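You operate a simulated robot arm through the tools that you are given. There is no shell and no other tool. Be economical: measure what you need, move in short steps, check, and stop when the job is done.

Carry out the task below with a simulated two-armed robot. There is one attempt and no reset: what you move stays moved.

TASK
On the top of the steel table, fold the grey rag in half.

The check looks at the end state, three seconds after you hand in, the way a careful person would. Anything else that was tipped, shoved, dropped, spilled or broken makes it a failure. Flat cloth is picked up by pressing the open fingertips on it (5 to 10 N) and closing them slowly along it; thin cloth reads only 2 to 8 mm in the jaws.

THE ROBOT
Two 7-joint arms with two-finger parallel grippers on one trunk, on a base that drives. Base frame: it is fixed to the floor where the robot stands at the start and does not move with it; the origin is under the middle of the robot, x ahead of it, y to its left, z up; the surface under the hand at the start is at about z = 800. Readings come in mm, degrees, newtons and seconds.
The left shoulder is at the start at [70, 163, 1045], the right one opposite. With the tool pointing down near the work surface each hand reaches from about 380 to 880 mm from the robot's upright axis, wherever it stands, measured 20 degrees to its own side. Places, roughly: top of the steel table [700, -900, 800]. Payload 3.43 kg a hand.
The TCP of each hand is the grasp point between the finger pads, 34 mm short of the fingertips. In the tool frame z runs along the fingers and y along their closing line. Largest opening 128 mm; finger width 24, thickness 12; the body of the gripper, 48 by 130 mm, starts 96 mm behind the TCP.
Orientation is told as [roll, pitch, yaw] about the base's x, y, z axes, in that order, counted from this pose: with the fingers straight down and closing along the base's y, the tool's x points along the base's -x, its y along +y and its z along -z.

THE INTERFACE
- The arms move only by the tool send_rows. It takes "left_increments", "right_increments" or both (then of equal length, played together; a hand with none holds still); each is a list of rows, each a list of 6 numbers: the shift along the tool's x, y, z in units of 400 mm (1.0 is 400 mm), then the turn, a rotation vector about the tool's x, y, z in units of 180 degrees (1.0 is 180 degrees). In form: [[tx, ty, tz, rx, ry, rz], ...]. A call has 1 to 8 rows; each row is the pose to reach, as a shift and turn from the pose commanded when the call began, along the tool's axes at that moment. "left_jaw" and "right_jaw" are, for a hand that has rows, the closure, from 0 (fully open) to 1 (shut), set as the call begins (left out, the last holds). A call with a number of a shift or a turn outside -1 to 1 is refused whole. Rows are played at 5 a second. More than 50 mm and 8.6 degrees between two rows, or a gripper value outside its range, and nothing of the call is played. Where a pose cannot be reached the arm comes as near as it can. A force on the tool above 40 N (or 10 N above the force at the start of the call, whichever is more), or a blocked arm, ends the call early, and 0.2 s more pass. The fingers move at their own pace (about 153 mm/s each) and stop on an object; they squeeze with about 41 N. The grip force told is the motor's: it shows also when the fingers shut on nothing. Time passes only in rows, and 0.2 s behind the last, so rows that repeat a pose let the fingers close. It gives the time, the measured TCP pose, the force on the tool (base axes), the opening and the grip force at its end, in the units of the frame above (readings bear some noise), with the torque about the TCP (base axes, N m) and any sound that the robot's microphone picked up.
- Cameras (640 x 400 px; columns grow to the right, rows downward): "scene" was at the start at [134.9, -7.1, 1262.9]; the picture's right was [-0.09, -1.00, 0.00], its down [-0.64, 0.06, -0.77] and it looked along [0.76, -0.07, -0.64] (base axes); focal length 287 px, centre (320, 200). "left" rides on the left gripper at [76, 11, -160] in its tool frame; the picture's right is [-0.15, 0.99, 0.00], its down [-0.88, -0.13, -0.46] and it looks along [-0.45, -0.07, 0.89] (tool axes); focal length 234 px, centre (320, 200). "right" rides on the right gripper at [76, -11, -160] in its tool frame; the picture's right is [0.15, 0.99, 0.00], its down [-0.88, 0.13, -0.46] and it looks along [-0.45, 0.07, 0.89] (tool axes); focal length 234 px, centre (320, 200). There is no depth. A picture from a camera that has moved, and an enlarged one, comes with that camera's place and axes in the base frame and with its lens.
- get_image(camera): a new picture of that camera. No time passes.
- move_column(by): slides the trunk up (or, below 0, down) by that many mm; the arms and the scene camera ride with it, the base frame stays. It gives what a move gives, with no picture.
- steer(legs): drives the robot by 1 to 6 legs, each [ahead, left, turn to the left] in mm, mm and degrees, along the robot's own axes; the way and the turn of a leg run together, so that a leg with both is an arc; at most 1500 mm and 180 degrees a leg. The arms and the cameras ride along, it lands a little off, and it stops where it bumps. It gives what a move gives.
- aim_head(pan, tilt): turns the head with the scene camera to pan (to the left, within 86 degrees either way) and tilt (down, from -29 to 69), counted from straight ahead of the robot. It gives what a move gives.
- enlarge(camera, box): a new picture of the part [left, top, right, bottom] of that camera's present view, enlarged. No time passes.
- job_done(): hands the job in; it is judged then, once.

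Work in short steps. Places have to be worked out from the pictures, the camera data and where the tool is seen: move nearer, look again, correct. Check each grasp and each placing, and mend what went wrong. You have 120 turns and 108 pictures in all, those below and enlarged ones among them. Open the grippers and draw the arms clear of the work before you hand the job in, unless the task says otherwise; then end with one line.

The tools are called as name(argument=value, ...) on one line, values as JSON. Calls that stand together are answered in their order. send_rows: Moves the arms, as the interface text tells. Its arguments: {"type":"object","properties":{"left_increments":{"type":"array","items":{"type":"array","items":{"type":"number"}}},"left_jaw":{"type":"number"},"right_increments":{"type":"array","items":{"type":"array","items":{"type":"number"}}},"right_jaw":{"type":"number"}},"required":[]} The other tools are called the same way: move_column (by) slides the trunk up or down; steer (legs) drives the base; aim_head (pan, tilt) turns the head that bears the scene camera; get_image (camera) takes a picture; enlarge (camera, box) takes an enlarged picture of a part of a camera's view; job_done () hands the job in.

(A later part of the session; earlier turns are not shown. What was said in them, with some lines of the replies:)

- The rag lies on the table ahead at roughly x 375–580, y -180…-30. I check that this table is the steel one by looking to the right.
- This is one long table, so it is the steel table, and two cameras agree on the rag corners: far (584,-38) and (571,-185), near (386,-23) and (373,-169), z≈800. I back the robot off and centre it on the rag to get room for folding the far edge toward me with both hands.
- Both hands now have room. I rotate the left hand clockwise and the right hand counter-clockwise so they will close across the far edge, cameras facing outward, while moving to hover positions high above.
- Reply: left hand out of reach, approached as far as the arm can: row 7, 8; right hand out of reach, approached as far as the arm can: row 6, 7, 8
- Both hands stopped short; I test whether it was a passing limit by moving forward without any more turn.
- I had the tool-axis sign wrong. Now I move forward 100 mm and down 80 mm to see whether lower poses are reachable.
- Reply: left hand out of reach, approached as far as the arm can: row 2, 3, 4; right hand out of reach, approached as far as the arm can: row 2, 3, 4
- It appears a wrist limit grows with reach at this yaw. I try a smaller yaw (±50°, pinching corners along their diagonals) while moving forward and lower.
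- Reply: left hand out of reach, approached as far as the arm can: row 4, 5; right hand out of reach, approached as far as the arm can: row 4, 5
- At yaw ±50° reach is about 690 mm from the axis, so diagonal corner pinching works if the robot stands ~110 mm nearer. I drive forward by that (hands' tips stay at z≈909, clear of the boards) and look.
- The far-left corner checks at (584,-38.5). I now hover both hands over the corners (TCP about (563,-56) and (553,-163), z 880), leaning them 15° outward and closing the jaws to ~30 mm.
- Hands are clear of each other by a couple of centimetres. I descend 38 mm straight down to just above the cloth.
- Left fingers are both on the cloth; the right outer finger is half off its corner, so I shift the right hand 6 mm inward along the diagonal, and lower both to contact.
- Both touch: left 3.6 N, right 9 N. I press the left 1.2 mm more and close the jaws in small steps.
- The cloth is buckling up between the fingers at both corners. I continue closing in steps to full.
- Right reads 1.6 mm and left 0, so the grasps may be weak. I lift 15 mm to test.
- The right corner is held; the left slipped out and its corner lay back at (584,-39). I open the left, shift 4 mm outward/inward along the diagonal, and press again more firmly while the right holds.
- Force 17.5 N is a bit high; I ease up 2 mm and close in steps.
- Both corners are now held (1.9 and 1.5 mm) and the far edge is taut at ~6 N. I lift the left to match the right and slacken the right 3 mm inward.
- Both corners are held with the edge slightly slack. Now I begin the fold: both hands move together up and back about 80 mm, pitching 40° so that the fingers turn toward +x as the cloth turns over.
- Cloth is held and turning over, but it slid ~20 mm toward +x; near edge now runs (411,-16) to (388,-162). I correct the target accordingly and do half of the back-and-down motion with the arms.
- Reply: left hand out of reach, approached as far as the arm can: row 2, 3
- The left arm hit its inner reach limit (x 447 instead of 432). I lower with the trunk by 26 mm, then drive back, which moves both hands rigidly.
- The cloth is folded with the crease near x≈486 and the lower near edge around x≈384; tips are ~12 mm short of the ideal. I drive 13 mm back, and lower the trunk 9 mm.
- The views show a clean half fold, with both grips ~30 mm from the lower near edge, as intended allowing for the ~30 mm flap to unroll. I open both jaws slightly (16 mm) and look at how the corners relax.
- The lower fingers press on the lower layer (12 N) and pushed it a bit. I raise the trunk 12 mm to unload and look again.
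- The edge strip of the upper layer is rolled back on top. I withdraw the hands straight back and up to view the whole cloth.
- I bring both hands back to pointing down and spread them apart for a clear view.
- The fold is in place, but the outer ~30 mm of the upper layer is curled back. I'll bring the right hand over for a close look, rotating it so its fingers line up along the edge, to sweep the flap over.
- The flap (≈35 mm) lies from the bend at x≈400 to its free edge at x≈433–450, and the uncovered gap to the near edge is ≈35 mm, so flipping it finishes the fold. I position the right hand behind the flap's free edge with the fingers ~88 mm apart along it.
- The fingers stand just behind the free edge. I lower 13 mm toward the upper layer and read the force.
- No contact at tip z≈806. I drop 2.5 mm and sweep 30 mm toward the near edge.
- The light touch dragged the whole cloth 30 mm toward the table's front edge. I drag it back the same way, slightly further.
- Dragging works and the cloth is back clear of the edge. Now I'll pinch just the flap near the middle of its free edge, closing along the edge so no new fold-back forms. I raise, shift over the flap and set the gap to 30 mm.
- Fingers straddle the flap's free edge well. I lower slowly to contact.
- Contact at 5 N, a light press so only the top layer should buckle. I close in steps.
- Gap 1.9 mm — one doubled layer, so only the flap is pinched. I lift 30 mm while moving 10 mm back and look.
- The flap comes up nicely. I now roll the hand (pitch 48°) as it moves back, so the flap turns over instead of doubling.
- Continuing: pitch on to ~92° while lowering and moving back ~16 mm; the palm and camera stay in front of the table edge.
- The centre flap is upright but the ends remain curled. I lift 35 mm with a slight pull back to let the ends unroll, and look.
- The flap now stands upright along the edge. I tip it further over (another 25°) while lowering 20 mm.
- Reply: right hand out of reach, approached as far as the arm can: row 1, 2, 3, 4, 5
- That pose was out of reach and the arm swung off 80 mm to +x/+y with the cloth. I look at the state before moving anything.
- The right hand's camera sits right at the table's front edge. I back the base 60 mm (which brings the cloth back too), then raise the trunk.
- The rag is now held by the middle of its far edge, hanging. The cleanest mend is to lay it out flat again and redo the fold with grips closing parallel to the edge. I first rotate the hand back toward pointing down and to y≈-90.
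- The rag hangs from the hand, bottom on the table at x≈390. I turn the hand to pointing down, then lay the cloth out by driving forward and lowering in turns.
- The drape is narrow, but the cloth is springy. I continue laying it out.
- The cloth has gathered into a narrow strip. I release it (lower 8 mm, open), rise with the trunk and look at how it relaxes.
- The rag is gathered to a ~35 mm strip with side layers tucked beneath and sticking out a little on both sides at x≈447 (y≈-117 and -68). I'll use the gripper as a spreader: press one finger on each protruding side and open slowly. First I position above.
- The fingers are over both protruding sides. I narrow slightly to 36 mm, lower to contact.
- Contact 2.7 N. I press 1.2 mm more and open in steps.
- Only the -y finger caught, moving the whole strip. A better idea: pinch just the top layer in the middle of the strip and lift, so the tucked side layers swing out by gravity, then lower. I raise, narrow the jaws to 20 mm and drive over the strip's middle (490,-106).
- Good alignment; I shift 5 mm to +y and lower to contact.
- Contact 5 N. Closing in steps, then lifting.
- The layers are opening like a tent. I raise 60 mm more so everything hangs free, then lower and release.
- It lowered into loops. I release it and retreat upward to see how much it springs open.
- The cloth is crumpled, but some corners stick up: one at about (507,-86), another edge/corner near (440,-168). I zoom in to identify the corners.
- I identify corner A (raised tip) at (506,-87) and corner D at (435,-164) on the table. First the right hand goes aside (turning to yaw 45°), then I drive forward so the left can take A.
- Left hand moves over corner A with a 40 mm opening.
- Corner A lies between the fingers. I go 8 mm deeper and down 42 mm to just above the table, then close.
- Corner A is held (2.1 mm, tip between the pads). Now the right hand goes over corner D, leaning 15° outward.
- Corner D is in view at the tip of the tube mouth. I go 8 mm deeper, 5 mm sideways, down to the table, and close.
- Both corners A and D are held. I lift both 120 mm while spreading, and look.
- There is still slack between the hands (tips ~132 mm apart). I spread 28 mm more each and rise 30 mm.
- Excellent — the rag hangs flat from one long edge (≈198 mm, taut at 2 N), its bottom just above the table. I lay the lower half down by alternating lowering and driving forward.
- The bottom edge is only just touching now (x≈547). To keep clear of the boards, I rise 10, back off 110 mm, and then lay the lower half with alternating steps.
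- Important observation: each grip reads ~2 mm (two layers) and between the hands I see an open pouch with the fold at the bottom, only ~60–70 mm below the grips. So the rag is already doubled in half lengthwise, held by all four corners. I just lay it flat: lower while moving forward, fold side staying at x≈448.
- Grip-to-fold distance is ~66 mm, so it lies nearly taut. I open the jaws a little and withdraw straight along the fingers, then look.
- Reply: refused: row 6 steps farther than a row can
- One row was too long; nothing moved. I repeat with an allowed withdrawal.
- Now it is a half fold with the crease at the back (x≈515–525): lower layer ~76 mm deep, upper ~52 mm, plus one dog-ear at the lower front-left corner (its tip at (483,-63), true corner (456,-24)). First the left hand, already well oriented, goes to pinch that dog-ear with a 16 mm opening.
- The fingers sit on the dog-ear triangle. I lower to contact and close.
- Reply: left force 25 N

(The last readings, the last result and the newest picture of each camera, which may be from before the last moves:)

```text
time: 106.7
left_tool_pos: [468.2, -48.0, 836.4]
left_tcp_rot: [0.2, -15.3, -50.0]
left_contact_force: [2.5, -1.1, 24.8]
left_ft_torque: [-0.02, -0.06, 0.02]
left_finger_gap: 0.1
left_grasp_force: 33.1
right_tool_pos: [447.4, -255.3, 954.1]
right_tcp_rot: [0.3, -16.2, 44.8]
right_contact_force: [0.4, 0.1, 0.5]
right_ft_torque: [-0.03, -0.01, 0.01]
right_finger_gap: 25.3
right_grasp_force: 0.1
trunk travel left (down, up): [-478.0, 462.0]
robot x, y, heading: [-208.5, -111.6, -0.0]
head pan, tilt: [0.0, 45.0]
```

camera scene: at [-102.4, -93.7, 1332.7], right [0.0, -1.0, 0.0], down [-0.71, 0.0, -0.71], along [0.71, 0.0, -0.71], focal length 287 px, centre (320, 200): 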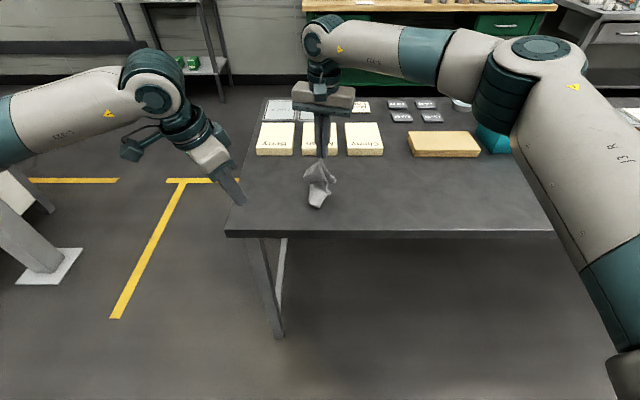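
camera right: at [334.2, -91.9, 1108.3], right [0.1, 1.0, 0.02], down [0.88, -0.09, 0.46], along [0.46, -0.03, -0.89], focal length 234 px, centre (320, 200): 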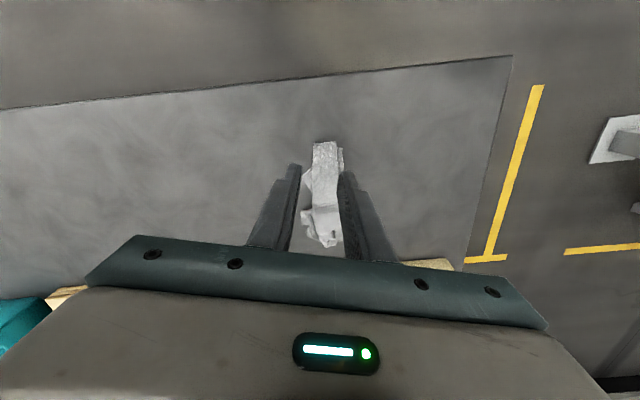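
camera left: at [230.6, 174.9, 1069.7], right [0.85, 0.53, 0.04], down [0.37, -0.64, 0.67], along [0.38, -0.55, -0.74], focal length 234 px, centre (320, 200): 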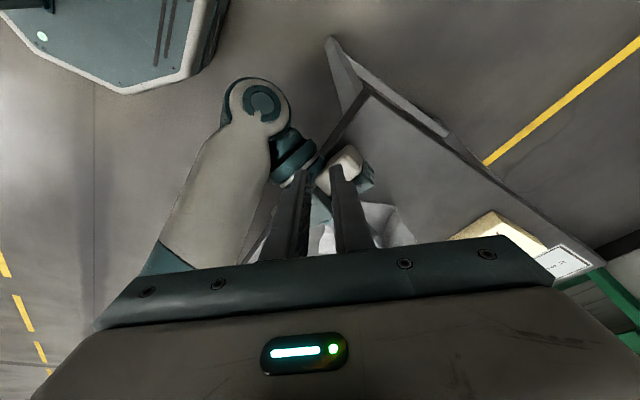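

Nothing was caught (0.1 mm). I rise, reopen to 26 mm and try once more with a lighter press.

send_rows(left_increments=[[-0.0052, 0, -0.0193, 0, 0, 0], [-0.0052, 0, -0.0193, 0, 0, 0], [-0.0008, 0, -0.003, 0, 0, 0]], left_jaw=0.797)

send_rows(left_increments=[[0, 0, 0, 0, 0, 0]], left_jaw=0.85)

send_rows(left_increments=[[0, 0, 0, 0, 0, 0]], left_jaw=0.9)

send_rows(left_increments=[[0, 0, 0, 0, 0, 0]], left_jaw=0.95)

send_rows(left_increments=[[0, 0, 0, 0, 0, 0], [0, 0, 0, 0, 0, 0]], left_jaw=1.0)

```text
time: 107.5
left_tool_pos: [469.8, -48.0, 836.4]
left_tcp_rot: [0.2, -15.2, -50.0]
left_contact_force: [0.4, 0.2, 7.6]
left_ft_torque: [-0.02, 0.11, -0.03]
left_finger_gap: 26.0
left_grasp_force: 0.1
right_tool_pos: [447.1, -256.1, 953.9]
right_tcp_rot: [0.4, -16.0, 44.8]
right_contact_force: [-0.5, 0.8, -0.1]
right_ft_torque: [0.01, 0.02, 0.02]
right_finger_gap: 25.6
right_grasp_force: 0.1
trunk travel left (down, up): [-478.0, 462.0]
robot x, y, heading: [-210.6, -111.9, -0.1]
head pan, tilt: [0.0, 45.0]
```

```text
time: 107.9
left_tool_pos: [468.7, -48.5, 837.0]
left_tcp_rot: [0.0, -15.2, -50.0]
left_contact_force: [0.1, -0.2, 9.1]
left_ft_torque: [-0.06, 0.08, -0.02]
left_finger_gap: 18.8
left_grasp_force: 0.1
right_tool_pos: [448.0, -255.1, 954.7]
right_tcp_rot: [0.5, -16.1, 44.8]
right_contact_force: [-0.1, 0.0, 0.1]
right_ft_torque: [-0.01, -0.02, 0.01]
right_finger_gap: 25.7
right_grasp_force: 0.0
trunk travel left (down, up): [-478.0, 462.0]
robot x, y, heading: [-212.0, -109.0, -0.1]
head pan, tilt: [0.0, 45.0]
```

```text
time: 108.3
left_tool_pos: [470.0, -47.7, 837.8]
left_tcp_rot: [0.2, -15.2, -50.1]
left_contact_force: [0.9, 0.5, 10.9]
left_ft_torque: [-0.07, 0.07, 0.01]
left_finger_gap: 12.2
left_grasp_force: 0.0
right_tool_pos: [448.0, -255.1, 953.3]
right_tcp_rot: [0.4, -16.1, 44.8]
right_contact_force: [-0.9, -1.0, 0.4]
right_ft_torque: [0.03, -0.01, -0.01]
right_finger_gap: 25.5
right_grasp_force: 0.2
trunk travel left (down, up): [-478.0, 462.0]
robot x, y, heading: [-209.4, -108.3, -0.1]
head pan, tilt: [0.0, 45.0]
```

```text
time: 108.7
left_tool_pos: [469.2, -48.3, 837.3]
left_tcp_rot: [0.1, -15.2, -50.0]
left_contact_force: [0.4, 0.3, 12.0]
left_ft_torque: [-0.06, 0.07, 0.01]
left_finger_gap: 5.9
left_grasp_force: 0.1
right_tool_pos: [448.8, -255.0, 953.5]
right_tcp_rot: [0.3, -16.1, 44.7]
right_contact_force: [-0.6, 0.0, 0.0]
right_ft_torque: [-0.03, -0.03, 0.0]
right_finger_gap: 25.5
right_grasp_force: 0.0
trunk travel left (down, up): [-478.0, 462.0]
robot x, y, heading: [-208.3, -109.9, -0.3]
head pan, tilt: [0.0, 45.0]
```

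```text
time: 109.3
left_tool_pos: [469.1, -48.8, 837.6]
left_tcp_rot: [0.1, -15.1, -49.9]
left_contact_force: [-0.4, -0.1, 12.4]
left_ft_torque: [-0.04, 0.1, 0.0]
left_finger_gap: 1.3
left_grasp_force: 36.6
right_tool_pos: [447.6, -255.0, 953.1]
right_tcp_rot: [0.3, -16.2, 44.8]
right_contact_force: [1.1, 0.8, -0.3]
right_ft_torque: [-0.01, -0.01, 0.01]
right_finger_gap: 25.8
right_grasp_force: 0.1
trunk travel left (down, up): [-478.0, 462.0]
robot x, y, heading: [-210.0, -112.6, -0.2]
head pan, tilt: [0.0, 45.0]
```

Gripped (1.3 mm). I lift the dog-ear and carry it outward over its fold line, lay it, and check before releasing.

send_rows(left_increments=[[-0.0097, 0, -0.0362, 0, 0, 0], [0.006, 0, -0.05, 0, 0, 0], [0.022, 0, -0.063, 0, 0, 0], [0.043, 0, -0.06, 0, 0, 0], [0.063, 0, -0.056, 0, 0, 0], [0.099, 0, -0.037, 0, 0, 0]])

enlarge(camera="scene", box=[240, 110, 400, 210])

```text
time: 110.7
left_tool_pos: [442.0, -16.1, 840.2]
left_tcp_rot: [0.1, -15.2, -49.9]
left_contact_force: [-0.3, 0.6, 1.1]
left_ft_torque: [0.02, -0.03, 0.02]
left_finger_gap: 1.9
left_grasp_force: 37.0
right_tool_pos: [449.3, -255.1, 952.2]
right_tcp_rot: [0.5, -16.1, 44.8]
right_contact_force: [-0.6, 0.5, 0.2]
right_ft_torque: [-0.02, -0.03, -0.01]
right_finger_gap: 25.7
right_grasp_force: 0.0
trunk travel left (down, up): [-478.0, 462.0]
robot x, y, heading: [-207.7, -112.7, 0.0]
head pan, tilt: [0.0, 45.0]
```

```text
4.00 times, centred on (320, 160) of scene
camera zoom: at [-79.2, -110.4, 1208.6], right [0.0, -1.0, 0.0], down [-0.71, 0.0, -0.71], along [0.71, 0.0, -0.71], focal length 1149 px, centre (320, 360)
```

zoom: 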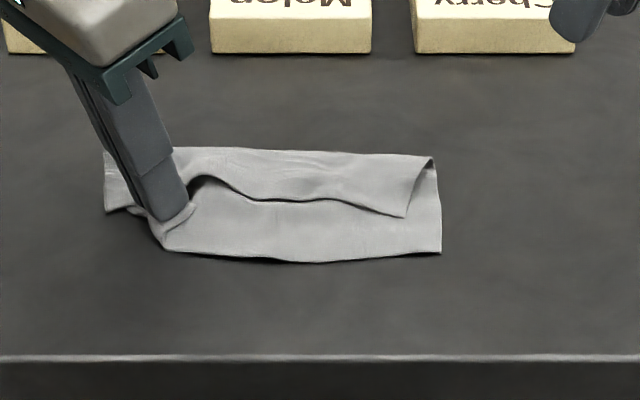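

The pull dragged the whole cloth along. While still holding the dog-ear with the left, I pin the lower layer with the right closed fingertips at about (425,-125).

send_rows(right_increments=[[-0.04, 0.05, 0.03, 0, 0, 0], [-0.06, 0.12, 0.07, 0, 0, 0], [-0.075, 0.19, 0.13, 0, 0, 0], [-0.0785, 0.25, 0.2, 0, 0, 0], [-0.0785, 0.27, 0.28, 0, 0, 0], [-0.0785, 0.27, 0.3215, 0, 0, 0], [-0.0768, 0.27, 0.3275, 0, 0, 0]], right_jaw=1.0)

```text
time: 112.3
left_tool_pos: [442.4, -16.4, 841.0]
left_tcp_rot: [0.1, -15.1, -50.0]
left_contact_force: [0.6, 0.5, -0.6]
left_ft_torque: [0.0, -0.02, 0.0]
left_finger_gap: 1.7
left_grasp_force: 36.2
right_tool_pos: [417.7, -135.1, 836.2]
right_tcp_rot: [0.2, -16.3, 44.8]
right_contact_force: [0.0, -1.1, 7.7]
right_ft_torque: [-0.04, -0.01, 0.0]
right_finger_gap: 0.0
right_grasp_force: 33.4
trunk travel left (down, up): [-478.0, 462.0]
robot x, y, heading: [-212.0, -109.4, -0.0]
head pan, tilt: [0.0, 45.0]
```

Pinned at 7.7 N. Now I lift and pull the dog-ear outward, lay it, and watch the force.

send_rows(left_increments=[[-0.0097, 0, -0.0362, 0, 0, 0], [0.008, 0, -0.045, 0, 0, 0], [0.0245, 0, -0.053, 0, 0, 0], [0.043, 0, -0.048, 0, 0, 0], [0.061, 0, -0.0425, 0, 0, 0], [0.081, 0, -0.0245, 0, 0, 0]])

send_rows(left_increments=[[0, 0, 0, 0, 0, 0], [0, 0, 0, 0, 0, 0], [0, 0, -0.06, 0, 0, 0], [0, 0, -0.14, 0, 0, 0], [0.05, 0, -0.22, 0, 0, 0]], left_jaw=0.75)

enlarge(camera="scene", box=[240, 110, 400, 210])

```text
time: 113.7
left_tool_pos: [420.1, 10.0, 843.0]
left_tcp_rot: [0.2, -15.3, -50.1]
left_contact_force: [-1.2, -11.4, -0.7]
left_ft_torque: [-0.47, -0.04, 0.02]
left_finger_gap: 1.6
left_grasp_force: 36.2
right_tool_pos: [418.4, -135.3, 838.1]
right_tcp_rot: [0.5, -16.1, 44.8]
right_contact_force: [-0.7, 10.5, 12.8]
right_ft_torque: [0.34, 0.02, -0.02]
right_finger_gap: 0.0
right_grasp_force: 32.8
trunk travel left (down, up): [-478.0, 462.0]
robot x, y, heading: [-210.7, -114.3, -0.2]
head pan, tilt: [0.0, 45.0]
```

```text
time: 114.9
left_tool_pos: [394.8, 43.4, 920.1]
left_tcp_rot: [0.1, -15.3, -50.0]
left_contact_force: [0.2, 0.2, -0.9]
left_ft_torque: [-0.03, 0.03, -0.03]
left_finger_gap: 32.1
left_grasp_force: 0.1
right_tool_pos: [416.6, -134.7, 836.9]
right_tcp_rot: [0.3, -16.1, 44.8]
right_contact_force: [-0.6, -1.4, 17.3]
right_ft_torque: [-0.07, 0.07, -0.01]
right_finger_gap: 0.0
right_grasp_force: 33.1
trunk travel left (down, up): [-478.0, 462.0]
robot x, y, heading: [-215.5, -112.3, -0.1]
head pan, tilt: [0.0, 45.0]
```

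```text
4.00 times, centred on (320, 160) of scene
camera zoom: at [-81.1, -110.2, 1208.8], right [0.0, -1.0, 0.0], down [-0.71, 0.0, -0.71], along [0.71, 0.0, -0.71], focal length 1149 px, centre (320, 360)
```

zoom: 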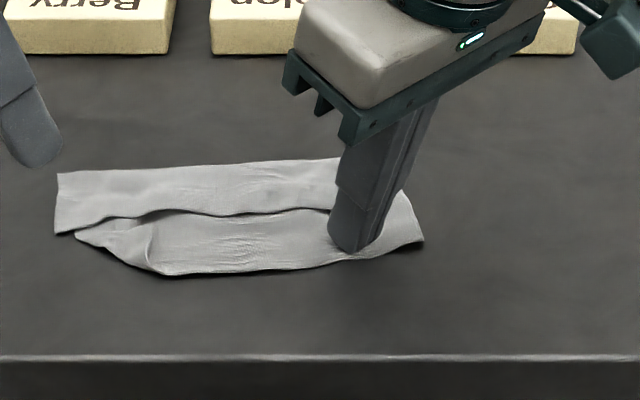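

The fold is tidier, but the upper layer's edge (x≈440) is still ~45 mm short of the lower edge (x≈394). With the right still pinning the lower layer, the left turns to close along the edge and goes to the upper edge at y≈-45.

send_rows(left_increments=[[0, 0, 0, 0, 0.042, 0], [0, 0, 0, 0, 0.0833, 0]], left_jaw=0.766)

send_rows(left_increments=[[-0.042, -0.007, 0.0, 0, 0, -0.037], [-0.084, -0.014, 0.02, 0, 0, -0.074], [-0.126, -0.021, 0.05, 0, 0, -0.111], [-0.168, -0.028, 0.09, 0, 0, -0.148], [-0.21, -0.035, 0.13, 0, 0, -0.185], [-0.252, -0.042, 0.18, 0, 0, -0.222]])

enlarge(camera="left", box=[160, 20, 480, 220])

```text
time: 115.5
left_tool_pos: [394.6, 41.7, 920.7]
left_tcp_rot: [0.1, 0.0, -49.8]
left_contact_force: [0.5, -0.6, -0.2]
left_ft_torque: [0.01, -0.01, 0.0]
left_finger_gap: 29.9
left_grasp_force: 0.1
right_tool_pos: [416.5, -134.8, 837.2]
right_tcp_rot: [0.4, -16.2, 44.8]
right_contact_force: [-2.0, 0.0, 15.5]
right_ft_torque: [-0.04, 0.07, -0.01]
right_finger_gap: 0.0
right_grasp_force: 32.4
trunk travel left (down, up): [-478.0, 462.0]
robot x, y, heading: [-211.1, -112.1, 0.0]
head pan, tilt: [0.0, 45.0]
```

```text
time: 116.9
left_tool_pos: [446.3, -44.6, 851.0]
left_tcp_rot: [-0.1, -0.2, -9.9]
left_contact_force: [0.5, -0.2, 0.2]
left_ft_torque: [0.03, 0.01, 0.02]
left_finger_gap: 29.8
left_grasp_force: 0.1
right_tool_pos: [417.7, -137.1, 838.3]
right_tcp_rot: [0.2, -16.2, 44.7]
right_contact_force: [-2.2, 0.6, 14.6]
right_ft_torque: [-0.03, 0.05, 0.01]
right_finger_gap: 0.0
right_grasp_force: 32.6
trunk travel left (down, up): [-478.0, 462.0]
robot x, y, heading: [-212.9, -111.4, -0.3]
head pan, tilt: [0.0, 45.0]
```

```text
2.00 times, centred on (320, 120) of left
camera zoom: at [372.3, -20.8, 1011.3], right [0.31, 0.95, 0.0], down [0.84, -0.28, 0.46], along [0.44, -0.14, -0.89], focal length 468 px, centre (320, 360)
```

zoom: 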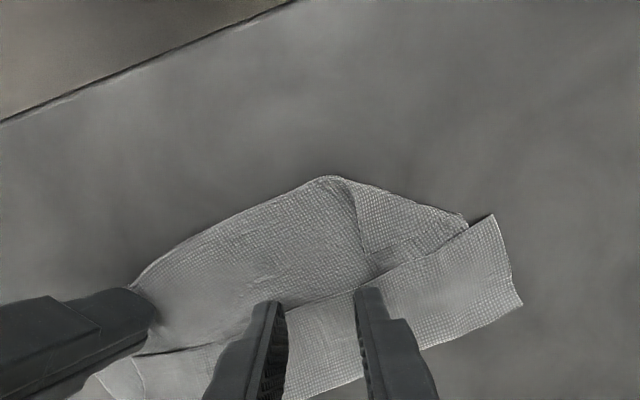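

The view shows the upper edge under my left fingers, and a dog-ear of the lower layer just in front. Priority is the upper layer: I lower the left hand on its edge and pinch it, closing along the edge.

send_rows(left_increments=[[0, 0, 0.02, 0, 0, 0], [0, 0, 0.033, 0, 0, 0], [0, 0, 0.037, 0, 0, 0]])

```text
time: 117.7
left_tool_pos: [445.7, -44.5, 836.5]
left_tcp_rot: [0.0, -0.2, -10.0]
left_contact_force: [0.0, 0.8, 3.2]
left_ft_torque: [0.01, 0.03, -0.06]
left_finger_gap: 30.1
left_grasp_force: 0.2
right_tool_pos: [417.5, -136.2, 837.9]
right_tcp_rot: [0.3, -16.3, 44.8]
right_contact_force: [0.3, 0.6, 13.7]
right_ft_torque: [-0.01, 0.04, -0.01]
right_finger_gap: 0.0
right_grasp_force: 32.5
trunk travel left (down, up): [-478.0, 462.0]
robot x, y, heading: [-208.7, -111.6, -0.2]
head pan, tilt: [0.0, 45.0]
```

send_rows(left_increments=[[0, 0, 0.002, 0, 0, 0]], left_jaw=0.83)

send_rows(left_increments=[[0, 0, 0, 0, 0, 0]], left_jaw=0.9)

send_rows(left_increments=[[0, 0, 0, 0, 0, 0]], left_jaw=0.96)

send_rows(left_increments=[[0, 0, 0, 0, 0, 0], [0, 0, 0, 0, 0, 0]], left_jaw=1.0)

```text
time: 118.1
left_tool_pos: [446.7, -45.2, 835.3]
left_tcp_rot: [-0.1, -0.2, -10.0]
left_contact_force: [-0.7, -0.7, 8.9]
left_ft_torque: [0.03, -0.02, 0.02]
left_finger_gap: 21.7
left_grasp_force: 0.0
right_tool_pos: [418.2, -136.4, 837.5]
right_tcp_rot: [0.3, -16.2, 44.8]
right_contact_force: [1.3, 1.4, 11.8]
right_ft_torque: [0.01, -0.04, 0.01]
right_finger_gap: 0.2
right_grasp_force: 32.7
trunk travel left (down, up): [-478.0, 462.0]
robot x, y, heading: [-211.3, -114.0, -0.1]
head pan, tilt: [0.0, 45.0]
```

```text
time: 118.5
left_tool_pos: [446.2, -46.0, 836.1]
left_tcp_rot: [-0.1, -0.2, -10.0]
left_contact_force: [0.9, -1.1, 11.6]
left_ft_torque: [-0.02, -0.02, 0.01]
left_finger_gap: 12.6
left_grasp_force: 0.1
right_tool_pos: [417.1, -135.8, 837.5]
right_tcp_rot: [0.3, -16.2, 44.8]
right_contact_force: [1.9, 1.1, 12.2]
right_ft_torque: [0.08, -0.07, 0.01]
right_finger_gap: 0.3
right_grasp_force: 33.5
trunk travel left (down, up): [-478.0, 462.0]
robot x, y, heading: [-209.8, -111.4, -0.0]
head pan, tilt: [0.0, 45.0]
```

```text
time: 118.9
left_tool_pos: [446.1, -45.2, 836.2]
left_tcp_rot: [0.1, -0.3, -10.0]
left_contact_force: [-0.5, -1.2, 14.6]
left_ft_torque: [-0.05, -0.01, -0.02]
left_finger_gap: 7.3
left_grasp_force: 2.3
right_tool_pos: [416.6, -135.8, 837.1]
right_tcp_rot: [0.4, -16.2, 44.8]
right_contact_force: [0.9, 1.3, 10.3]
right_ft_torque: [0.05, -0.11, 0.0]
right_finger_gap: 0.0
right_grasp_force: 33.2
trunk travel left (down, up): [-478.0, 462.0]
robot x, y, heading: [-209.9, -109.1, -0.3]
head pan, tilt: [0.0, 45.0]
```

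```text
time: 119.5
left_tool_pos: [446.2, -45.0, 836.6]
left_tcp_rot: [0.0, -0.2, -10.0]
left_contact_force: [1.1, -1.8, 17.3]
left_ft_torque: [-0.1, -0.11, -0.01]
left_finger_gap: 2.7
left_grasp_force: 36.8
right_tool_pos: [416.4, -136.6, 837.5]
right_tcp_rot: [0.4, -16.2, 44.9]
right_contact_force: [1.7, 1.9, 7.6]
right_ft_torque: [0.01, -0.06, 0.0]
right_finger_gap: 0.0
right_grasp_force: 32.8
trunk travel left (down, up): [-478.0, 462.0]
robot x, y, heading: [-213.9, -113.6, -0.5]
head pan, tilt: [0.0, 45.0]
```

Gap 2.7 mm — held, possibly with some lower layer. I lift 14 mm, pull 32 mm toward the front edge with the right pinning, lower, and look.

send_rows(left_increments=[[0, 0, -0.02, 0, 0, 0], [0, 0, -0.035, 0, 0, 0], [0.027, 0, -0.035, 0, 0, 0], [0.054, 0, -0.035, 0, 0, 0], [0.08, 0, -0.025, 0, 0, 0], [0.08, 0, -0.012, 0, 0, 0]])

enlarge(camera="scene", box=[240, 110, 400, 210])

```text
time: 120.9
left_tool_pos: [412.5, -40.0, 838.0]
left_tcp_rot: [-0.1, -0.2, -10.0]
left_contact_force: [-0.5, -2.7, 2.6]
left_ft_torque: [-0.1, 0.01, 0.02]
left_finger_gap: 2.5
left_grasp_force: 37.3
right_tool_pos: [417.1, -136.4, 837.6]
right_tcp_rot: [0.3, -16.2, 44.7]
right_contact_force: [0.0, 0.8, 13.8]
right_ft_torque: [0.0, 0.05, -0.06]
right_finger_gap: 0.0
right_grasp_force: 33.0
trunk travel left (down, up): [-478.0, 462.0]
robot x, y, heading: [-207.4, -114.3, -0.3]
head pan, tilt: [0.0, 45.0]
```

```text
4.00 times, centred on (320, 160) of scene
camera zoom: at [-80.8, -111.0, 1208.9], right [0.0, -1.0, 0.0], down [-0.71, 0.0, -0.71], along [0.71, 0.0, -0.71], focal length 1149 px, centre (320, 360)
```

zoom: 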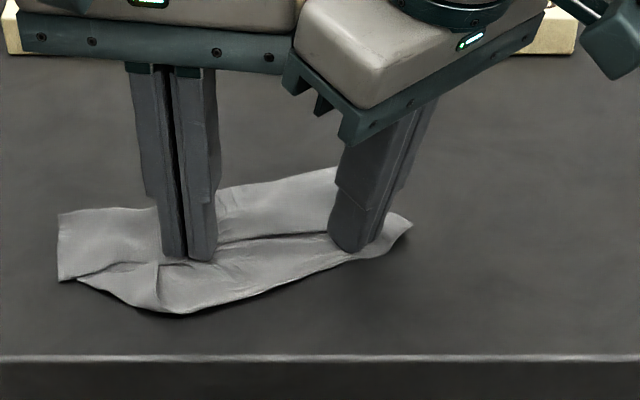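

The lower layer was caught too, so everything just swung. New approach: pin the lower layer's front strip in its middle with the right hand, and push the crease from behind with the left hand's two spread fingers by ~19 mm; the crease then rolls and the upper edge advances ~38 mm. First the left releases and goes behind the crease.

send_rows(left_increments=[[0, 0, 0, 0, 0, 0], [0, 0, 0, 0, 0, 0], [0, 0, -0.06, 0, 0, 0], [0, 0, -0.15, 0, 0, 0]], left_jaw=0.7)

send_rows(left_increments=[[-0.044, 0.01, 0, 0, 0, -0.035], [-0.088, 0.02, 0, 0, 0, -0.07], [-0.132, 0.03, 0, 0, 0, -0.104], [-0.18, 0.039, 0, 0, 0, -0.139], [-0.18, 0.039, 0.07, 0, 0, -0.139]], left_jaw=0.22)

send_rows(right_increments=[[-0.0173, 0, -0.06, 0, 0, 0], [-0.045, 0.0875, -0.052, 0, -0.033, 0], [-0.0728, 0.175, -0.044, 0, -0.0667, 0], [-0.0596, 0.175, 0.0016, 0, -0.0667, 0], [-0.0555, 0.175, 0.016, 0, -0.0667, 0]])

```text
time: 121.9
left_tool_pos: [413.0, -42.1, 898.4]
left_tcp_rot: [-0.1, -0.1, -10.0]
left_contact_force: [-0.1, 0.4, -0.4]
left_ft_torque: [0.0, 0.02, -0.02]
left_finger_gap: 38.4
left_grasp_force: 0.0
right_tool_pos: [418.5, -136.3, 836.8]
right_tcp_rot: [0.3, -16.2, 44.8]
right_contact_force: [-1.7, 0.7, 17.1]
right_ft_torque: [-0.06, 0.09, 0.01]
right_finger_gap: 0.0
right_grasp_force: 32.6
trunk travel left (down, up): [-478.0, 462.0]
robot x, y, heading: [-211.4, -110.9, -0.4]
head pan, tilt: [0.0, 45.0]
```

```text
time: 123.1
left_tool_pos: [488.3, -37.1, 871.6]
left_tcp_rot: [-0.1, -0.2, 15.1]
left_contact_force: [0.6, -0.2, -0.5]
left_ft_torque: [0.01, -0.01, 0.01]
left_finger_gap: 100.0
left_grasp_force: 0.1
right_tool_pos: [416.5, -135.4, 836.7]
right_tcp_rot: [0.4, -16.2, 44.8]
right_contact_force: [0.4, 0.4, 15.6]
right_ft_torque: [-0.03, 0.03, 0.0]
right_finger_gap: 0.1
right_grasp_force: 32.8
trunk travel left (down, up): [-478.0, 462.0]
robot x, y, heading: [-207.9, -111.3, -0.3]
head pan, tilt: [0.0, 45.0]
```

```text
time: 124.3
left_tool_pos: [488.5, -39.1, 871.0]
left_tcp_rot: [-0.2, -0.2, 15.0]
left_contact_force: [-0.6, -0.4, -0.5]
left_ft_torque: [-0.01, -0.01, 0.0]
left_finger_gap: 99.6
left_grasp_force: 0.0
right_tool_pos: [384.7, -69.8, 837.7]
right_tcp_rot: [0.3, -28.5, 44.7]
right_contact_force: [2.1, -1.5, 13.1]
right_ft_torque: [0.0, -0.12, -0.05]
right_finger_gap: 0.1
right_grasp_force: 32.9
trunk travel left (down, up): [-478.0, 462.0]
robot x, y, heading: [-208.6, -111.5, -0.3]
head pan, tilt: [0.0, 45.0]
```

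Right pins at 13 N. I take one look from the left hand camera before the push.

enlarge(camera="left", box=[120, 0, 520, 250])

```text
1.60 times, centred on (320, 125) of left
camera zoom: at [410.3, -46.9, 1032.0], right [-0.11, 0.99, 0.0], down [0.88, 0.1, 0.46], along [0.46, 0.05, -0.89], focal length 375 px, centre (320, 320)
```

zoom: 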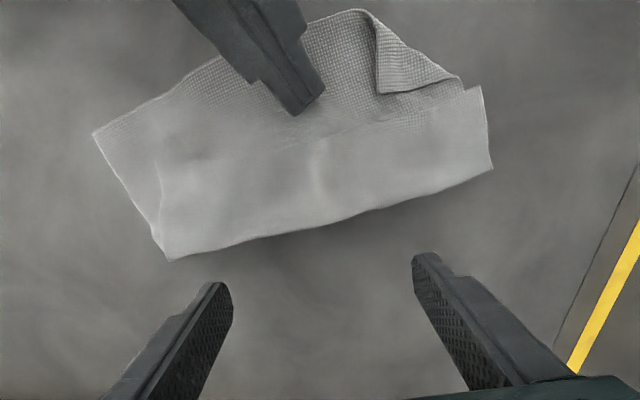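

Very clear: crease from (496,-135) to (422,49), fingers ~17 mm behind it. I align yaw to 21.6°, lower to just above the table and push 36 mm (≈19 mm into the crease).

send_rows(left_increments=[[0, 0, 0.05, 0, 0, -0.02], [0, 0, 0.086, 0, 0, -0.037], [0.022, -0.0026, 0.086, 0, 0, -0.037], [0.043, -0.005, 0.086, 0, 0, -0.037], [0.058, -0.0067, 0.086, 0, 0, -0.037], [0.07, -0.008, 0.086, 0, 0, -0.037], [0.08, -0.0093, 0.086, 0, 0, -0.037], [0.0895, -0.0104, 0.086, 0, 0, -0.037]])

```text
time: 126.1
left_tool_pos: [453.3, -50.2, 837.7]
left_tcp_rot: [-0.1, -0.2, 21.7]
left_contact_force: [-0.3, -0.3, 0.7]
left_ft_torque: [-0.01, 0.03, 0.01]
left_finger_gap: 100.0
left_grasp_force: 0.1
right_tool_pos: [384.5, -70.1, 836.1]
right_tcp_rot: [0.3, -28.3, 44.7]
right_contact_force: [5.4, -0.4, 30.7]
right_ft_torque: [0.11, -0.31, 0.04]
right_finger_gap: 0.1
right_grasp_force: 33.6
trunk travel left (down, up): [-478.0, 462.0]
robot x, y, heading: [-212.6, -108.3, -0.2]
head pan, tilt: [0.0, 45.0]
```

The push went through and the pin's load rose to 31 N (upper layer reaching it). I lift the right pin straight off and withdraw it, keeping the left as a back stop, then use my last picture.

send_rows(right_increments=[[0, 0, -0.03, 0, 0, 0], [0, 0, -0.08, 0, 0, 0], [0, 0, -0.15, 0, 0, 0], [0.05, -0.06, -0.22, 0, 0, 0], [0.1, -0.12, -0.26, 0, 0, 0]])

enlarge(camera="left", box=[120, 0, 520, 250])

```text
time: 127.3
left_tool_pos: [454.6, -50.5, 835.3]
left_tcp_rot: [0.0, -0.1, 21.6]
left_contact_force: [-0.2, -0.5, 0.1]
left_ft_torque: [-0.01, 0.01, 0.01]
left_finger_gap: 99.8
left_grasp_force: 0.1
right_tool_pos: [360.8, -163.8, 907.3]
right_tcp_rot: [0.5, -28.0, 44.7]
right_contact_force: [0.5, -0.6, -0.5]
right_ft_torque: [-0.02, -0.02, -0.05]
right_finger_gap: 0.0
right_grasp_force: 33.1
trunk travel left (down, up): [-478.0, 462.0]
robot x, y, heading: [-210.5, -107.5, -0.2]
head pan, tilt: [0.0, 45.0]
```

```text
1.60 times, centred on (320, 125) of left
camera zoom: at [378.9, -68.5, 996.0], right [-0.23, 0.97, 0.0], down [0.87, 0.2, 0.46], along [0.45, 0.1, -0.89], focal length 375 px, centre (320, 320)
```

zoom: 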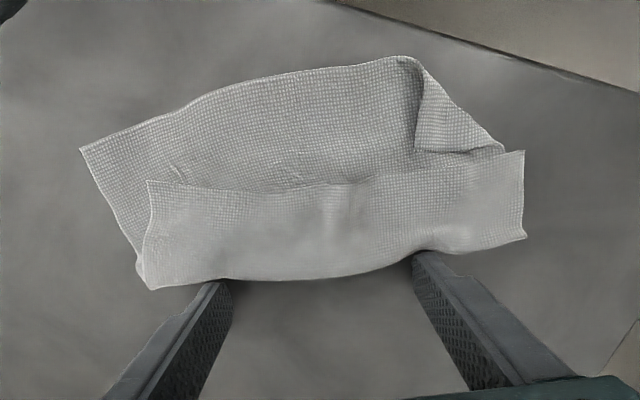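

No pictures remain, but this one gives the geometry: crease (477,-139)–(405,44), upper edge ~50 mm from it, lower 73–87 mm. One last measured mend: pin the lower front strip with the right (leaning 40° to stay clear) and drag the upper layer forward by light finger contact. First the right pin near (362,-66).

send_rows(right_increments=[[-0.042, 0.057, 0.022, 0, -0.022, 0], [-0.084, 0.114, 0.045, 0, -0.044, 0], [-0.126, 0.171, 0.067, 0, -0.0667, 0], [-0.085, 0.171, 0.145, 0, -0.0667, 0], [-0.045, 0.171, 0.219, 0, -0.0667, 0]])

send_rows(left_increments=[[0, 0, -0.04, 0, 0, 0], [0.042, 0, -0.04, 0, 0, 0], [0.085, 0, -0.04, 0, 0, 0], [0.085, 0, -0.012, 0, 0, 0], [0.085, 0, -0.002, 0, 0, 0]])

```text
time: 128.5
left_tool_pos: [455.5, -51.2, 835.6]
left_tcp_rot: [-0.1, -0.1, 21.7]
left_contact_force: [-0.5, 0.6, -0.4]
left_ft_torque: [0.0, 0.01, -0.04]
left_finger_gap: 99.7
left_grasp_force: 0.1
right_tool_pos: [352.2, -70.4, 842.2]
right_tcp_rot: [0.5, -40.2, 44.4]
right_contact_force: [-0.9, -0.2, 0.3]
right_ft_torque: [0.04, -0.02, 0.01]
right_finger_gap: 0.0
right_grasp_force: 32.9
trunk travel left (down, up): [-478.0, 462.0]
robot x, y, heading: [-211.3, -111.0, -0.2]
head pan, tilt: [0.0, 45.0]
```

```text
time: 129.7
left_tool_pos: [423.7, -63.1, 837.0]
left_tcp_rot: [-0.1, -0.1, 21.8]
left_contact_force: [0.2, 0.3, 1.6]
left_ft_torque: [0.06, 0.02, -0.01]
left_finger_gap: 100.0
left_grasp_force: 0.1
right_tool_pos: [351.2, -69.7, 842.3]
right_tcp_rot: [0.5, -40.1, 44.6]
right_contact_force: [0.3, -0.4, -0.3]
right_ft_torque: [-0.02, -0.02, 0.0]
right_finger_gap: 0.2
right_grasp_force: 33.1
trunk travel left (down, up): [-478.0, 462.0]
robot x, y, heading: [-209.5, -110.6, -0.1]
head pan, tilt: [0.0, 45.0]
```

send_rows(right_increments=[[0.0097, 0, 0.0115, 0, 0, 0], [0.0145, 0, 0.0172, 0, 0, 0], [0.0193, 0, 0.023, 0, 0, 0]])

```text
time: 130.5
left_tool_pos: [421.5, -63.2, 837.9]
left_tcp_rot: [-0.3, -0.2, 21.7]
left_contact_force: [-0.8, -0.8, -0.6]
left_ft_torque: [0.02, 0.04, -0.01]
left_finger_gap: 99.8
left_grasp_force: 0.1
right_tool_pos: [350.5, -73.4, 834.3]
right_tcp_rot: [0.4, -40.7, 44.7]
right_contact_force: [4.3, 4.0, 29.6]
right_ft_torque: [0.4, -0.43, 0.02]
right_finger_gap: 0.0
right_grasp_force: 32.9
trunk travel left (down, up): [-478.0, 462.0]
robot x, y, heading: [-212.6, -110.0, -0.1]
head pan, tilt: [0.0, 45.0]
```

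Pin holds at 30 N. I lower the left fingers 1.2 mm and drag the upper layer 28 mm forward.

send_rows(left_increments=[[0, 0, 0.003, 0, 0, 0], [0.014, 0, 0.003, 0, 0, 0], [0.028, 0, 0.003, 0, 0, 0], [0.042, 0, 0.003, 0, 0, 0], [0.056, 0, 0.003, 0, 0, 0], [0.07, 0, 0.003, 0, 0, 0]])

```text
time: 131.1
left_tool_pos: [416.6, -65.8, 836.5]
left_tcp_rot: [-0.1, -0.2, 21.8]
left_contact_force: [-0.9, 0.9, 6.8]
left_ft_torque: [0.33, 0.21, 0.02]
left_finger_gap: 100.2
left_grasp_force: 0.1
right_tool_pos: [352.1, -73.3, 834.3]
right_tcp_rot: [0.4, -41.0, 44.7]
right_contact_force: [-0.3, 0.4, 10.2]
right_ft_torque: [0.09, -0.08, 0.0]
right_finger_gap: 0.0
right_grasp_force: 33.0
trunk travel left (down, up): [-478.0, 462.0]
robot x, y, heading: [-211.4, -109.8, -0.1]
head pan, tilt: [0.0, 45.0]
stopped in row 3 (right hand): the force on the tool passed its limit at 41 N (the readings are from after the stop); the commanded pose is now the measured one
```

The call stopped on the right's force limit; the pin is now at 10 N. I continue the drag for the remaining 22 mm.

send_rows(left_increments=[[0.011, 0, -0.001, 0, 0, 0], [0.022, 0, -0.001, 0, 0, 0], [0.033, 0, -0.001, 0, 0, 0], [0.044, 0, -0.001, 0, 0, 0], [0.055, 0, -0.001, 0, 0, 0]])

```text
time: 132.3
left_tool_pos: [396.4, -72.8, 836.8]
left_tcp_rot: [-0.1, -0.2, 21.6]
left_contact_force: [0.9, -0.2, 1.4]
left_ft_torque: [0.07, 0.0, -0.02]
left_finger_gap: 99.8
left_grasp_force: 0.0
right_tool_pos: [351.5, -71.5, 835.1]
right_tcp_rot: [0.5, -40.8, 44.5]
right_contact_force: [1.7, 3.8, 23.5]
right_ft_torque: [0.26, -0.3, 0.03]
right_finger_gap: 0.1
right_grasp_force: 33.1
trunk travel left (down, up): [-478.0, 462.0]
robot x, y, heading: [-215.2, -109.1, 0.3]
head pan, tilt: [0.0, 45.0]
```

The drag finished with the pin still loaded. I lift both hands straight off (grippers opened only after clear), then raise the trunk and back away.

send_rows(left_increments=[[0, 0, -0.03, 0, 0, 0], [0, 0, -0.1, 0, 0, 0], [0, 0, -0.2, 0, 0, 0], [0, 0, -0.3, 0, 0, 0]], right_increments=[[-0.019, 0, -0.023, 0, 0, 0], [-0.03, 0, -0.1, 0, 0, 0], [-0.03, -0.05, -0.2, 0, 0, 0], [-0.03, -0.1, -0.28, 0, 0, 0]])

move_column(by=120)

steer(legs=[[-250, 0, 0]])

send_rows(left_increments=[[0, 0, 0, 0, 0, 0], [0, 0, 0, 0, 0, 0]], right_increments=[[0, 0, 0, 0, 0, 0], [0, 0, 0, 0, 0, 0]], left_jaw=0, right_jaw=0)

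get_image(camera="scene")

```text
time: 133.3
left_tool_pos: [394.8, -71.2, 956.7]
left_tcp_rot: [-0.1, -0.2, 21.7]
left_contact_force: [-0.9, 0.9, 0.4]
left_ft_torque: [-0.02, -0.01, 0.0]
left_finger_gap: 99.6
left_grasp_force: 0.1
right_tool_pos: [331.3, -147.4, 925.3]
right_tcp_rot: [0.4, -40.6, 44.7]
right_contact_force: [-0.2, 0.0, 0.3]
right_ft_torque: [-0.02, -0.02, -0.03]
right_finger_gap: 0.0
right_grasp_force: 32.5
trunk travel left (down, up): [-478.0, 462.0]
robot x, y, heading: [-212.0, -114.7, -0.1]
head pan, tilt: [0.0, 45.0]
```

```text
time: 134.8
left_tool_pos: [394.7, -71.3, 1074.4]
left_tcp_rot: [-0.1, -0.2, 21.7]
left_contact_force: [0.4, 0.6, 0.4]
left_ft_torque: [0.01, 0.0, -0.01]
left_finger_gap: 99.8
left_grasp_force: 0.1
right_tool_pos: [333.2, -146.6, 1044.8]
right_tcp_rot: [0.5, -40.5, 44.6]
right_contact_force: [0.8, -1.0, 0.9]
right_ft_torque: [0.0, 0.01, -0.02]
right_finger_gap: 0.0
right_grasp_force: 33.0
trunk travel left (down, up): [-598.0, 342.0]
robot x, y, heading: [-206.8, -111.5, -0.0]
head pan, tilt: [0.0, 45.0]
```

```text
time: 136.7
left_tool_pos: [145.7, -69.0, 1075.6]
left_tcp_rot: [-0.1, -0.1, 21.7]
left_contact_force: [0.3, 0.5, -0.1]
left_ft_torque: [0.02, -0.02, 0.02]
left_finger_gap: 99.7
left_grasp_force: 0.0
right_tool_pos: [82.9, -146.0, 1045.7]
right_tcp_rot: [0.5, -40.6, 44.6]
right_contact_force: [-0.1, -0.5, 0.1]
right_ft_torque: [0.03, -0.03, 0.01]
right_finger_gap: 0.0
right_grasp_force: 32.8
trunk travel left (down, up): [-598.0, 342.0]
robot x, y, heading: [-456.3, -112.9, -0.1]
head pan, tilt: [0.0, 45.0]
```

```text
time: 137.2
left_tool_pos: [145.7, -69.2, 1074.5]
left_tcp_rot: [-0.1, -0.1, 21.8]
left_contact_force: [0.0, 0.5, 1.1]
left_ft_torque: [0.02, 0.0, -0.01]
left_finger_gap: 128.1
left_grasp_force: 0.0
right_tool_pos: [81.5, -146.3, 1044.7]
right_tcp_rot: [0.6, -40.6, 44.6]
right_contact_force: [0.1, -0.1, 0.0]
right_ft_torque: [0.02, -0.04, 0.0]
right_finger_gap: 127.6
right_grasp_force: 0.1
trunk travel left (down, up): [-598.0, 342.0]
robot x, y, heading: [-460.8, -109.6, -0.0]
head pan, tilt: [0.0, 45.0]
```

```text
refused: no pictures are left
```

I have no pictures left, the grippers are open and both arms are clear of the table. Moving the cloth blind could undo the fold, so I hand in now.

job_done()

```text
The job is handed in.
```

I handed in the grey rag folded over once lengthwise on the steel table, but the fold may not be a true half. In my last picture the upper layer was about 25–30 mm short of the lower edge and one lower corner was turned in. I made one more corrective drag after that, but had no pictures left to check it. As far as I saw, nothing else on the table was touched.
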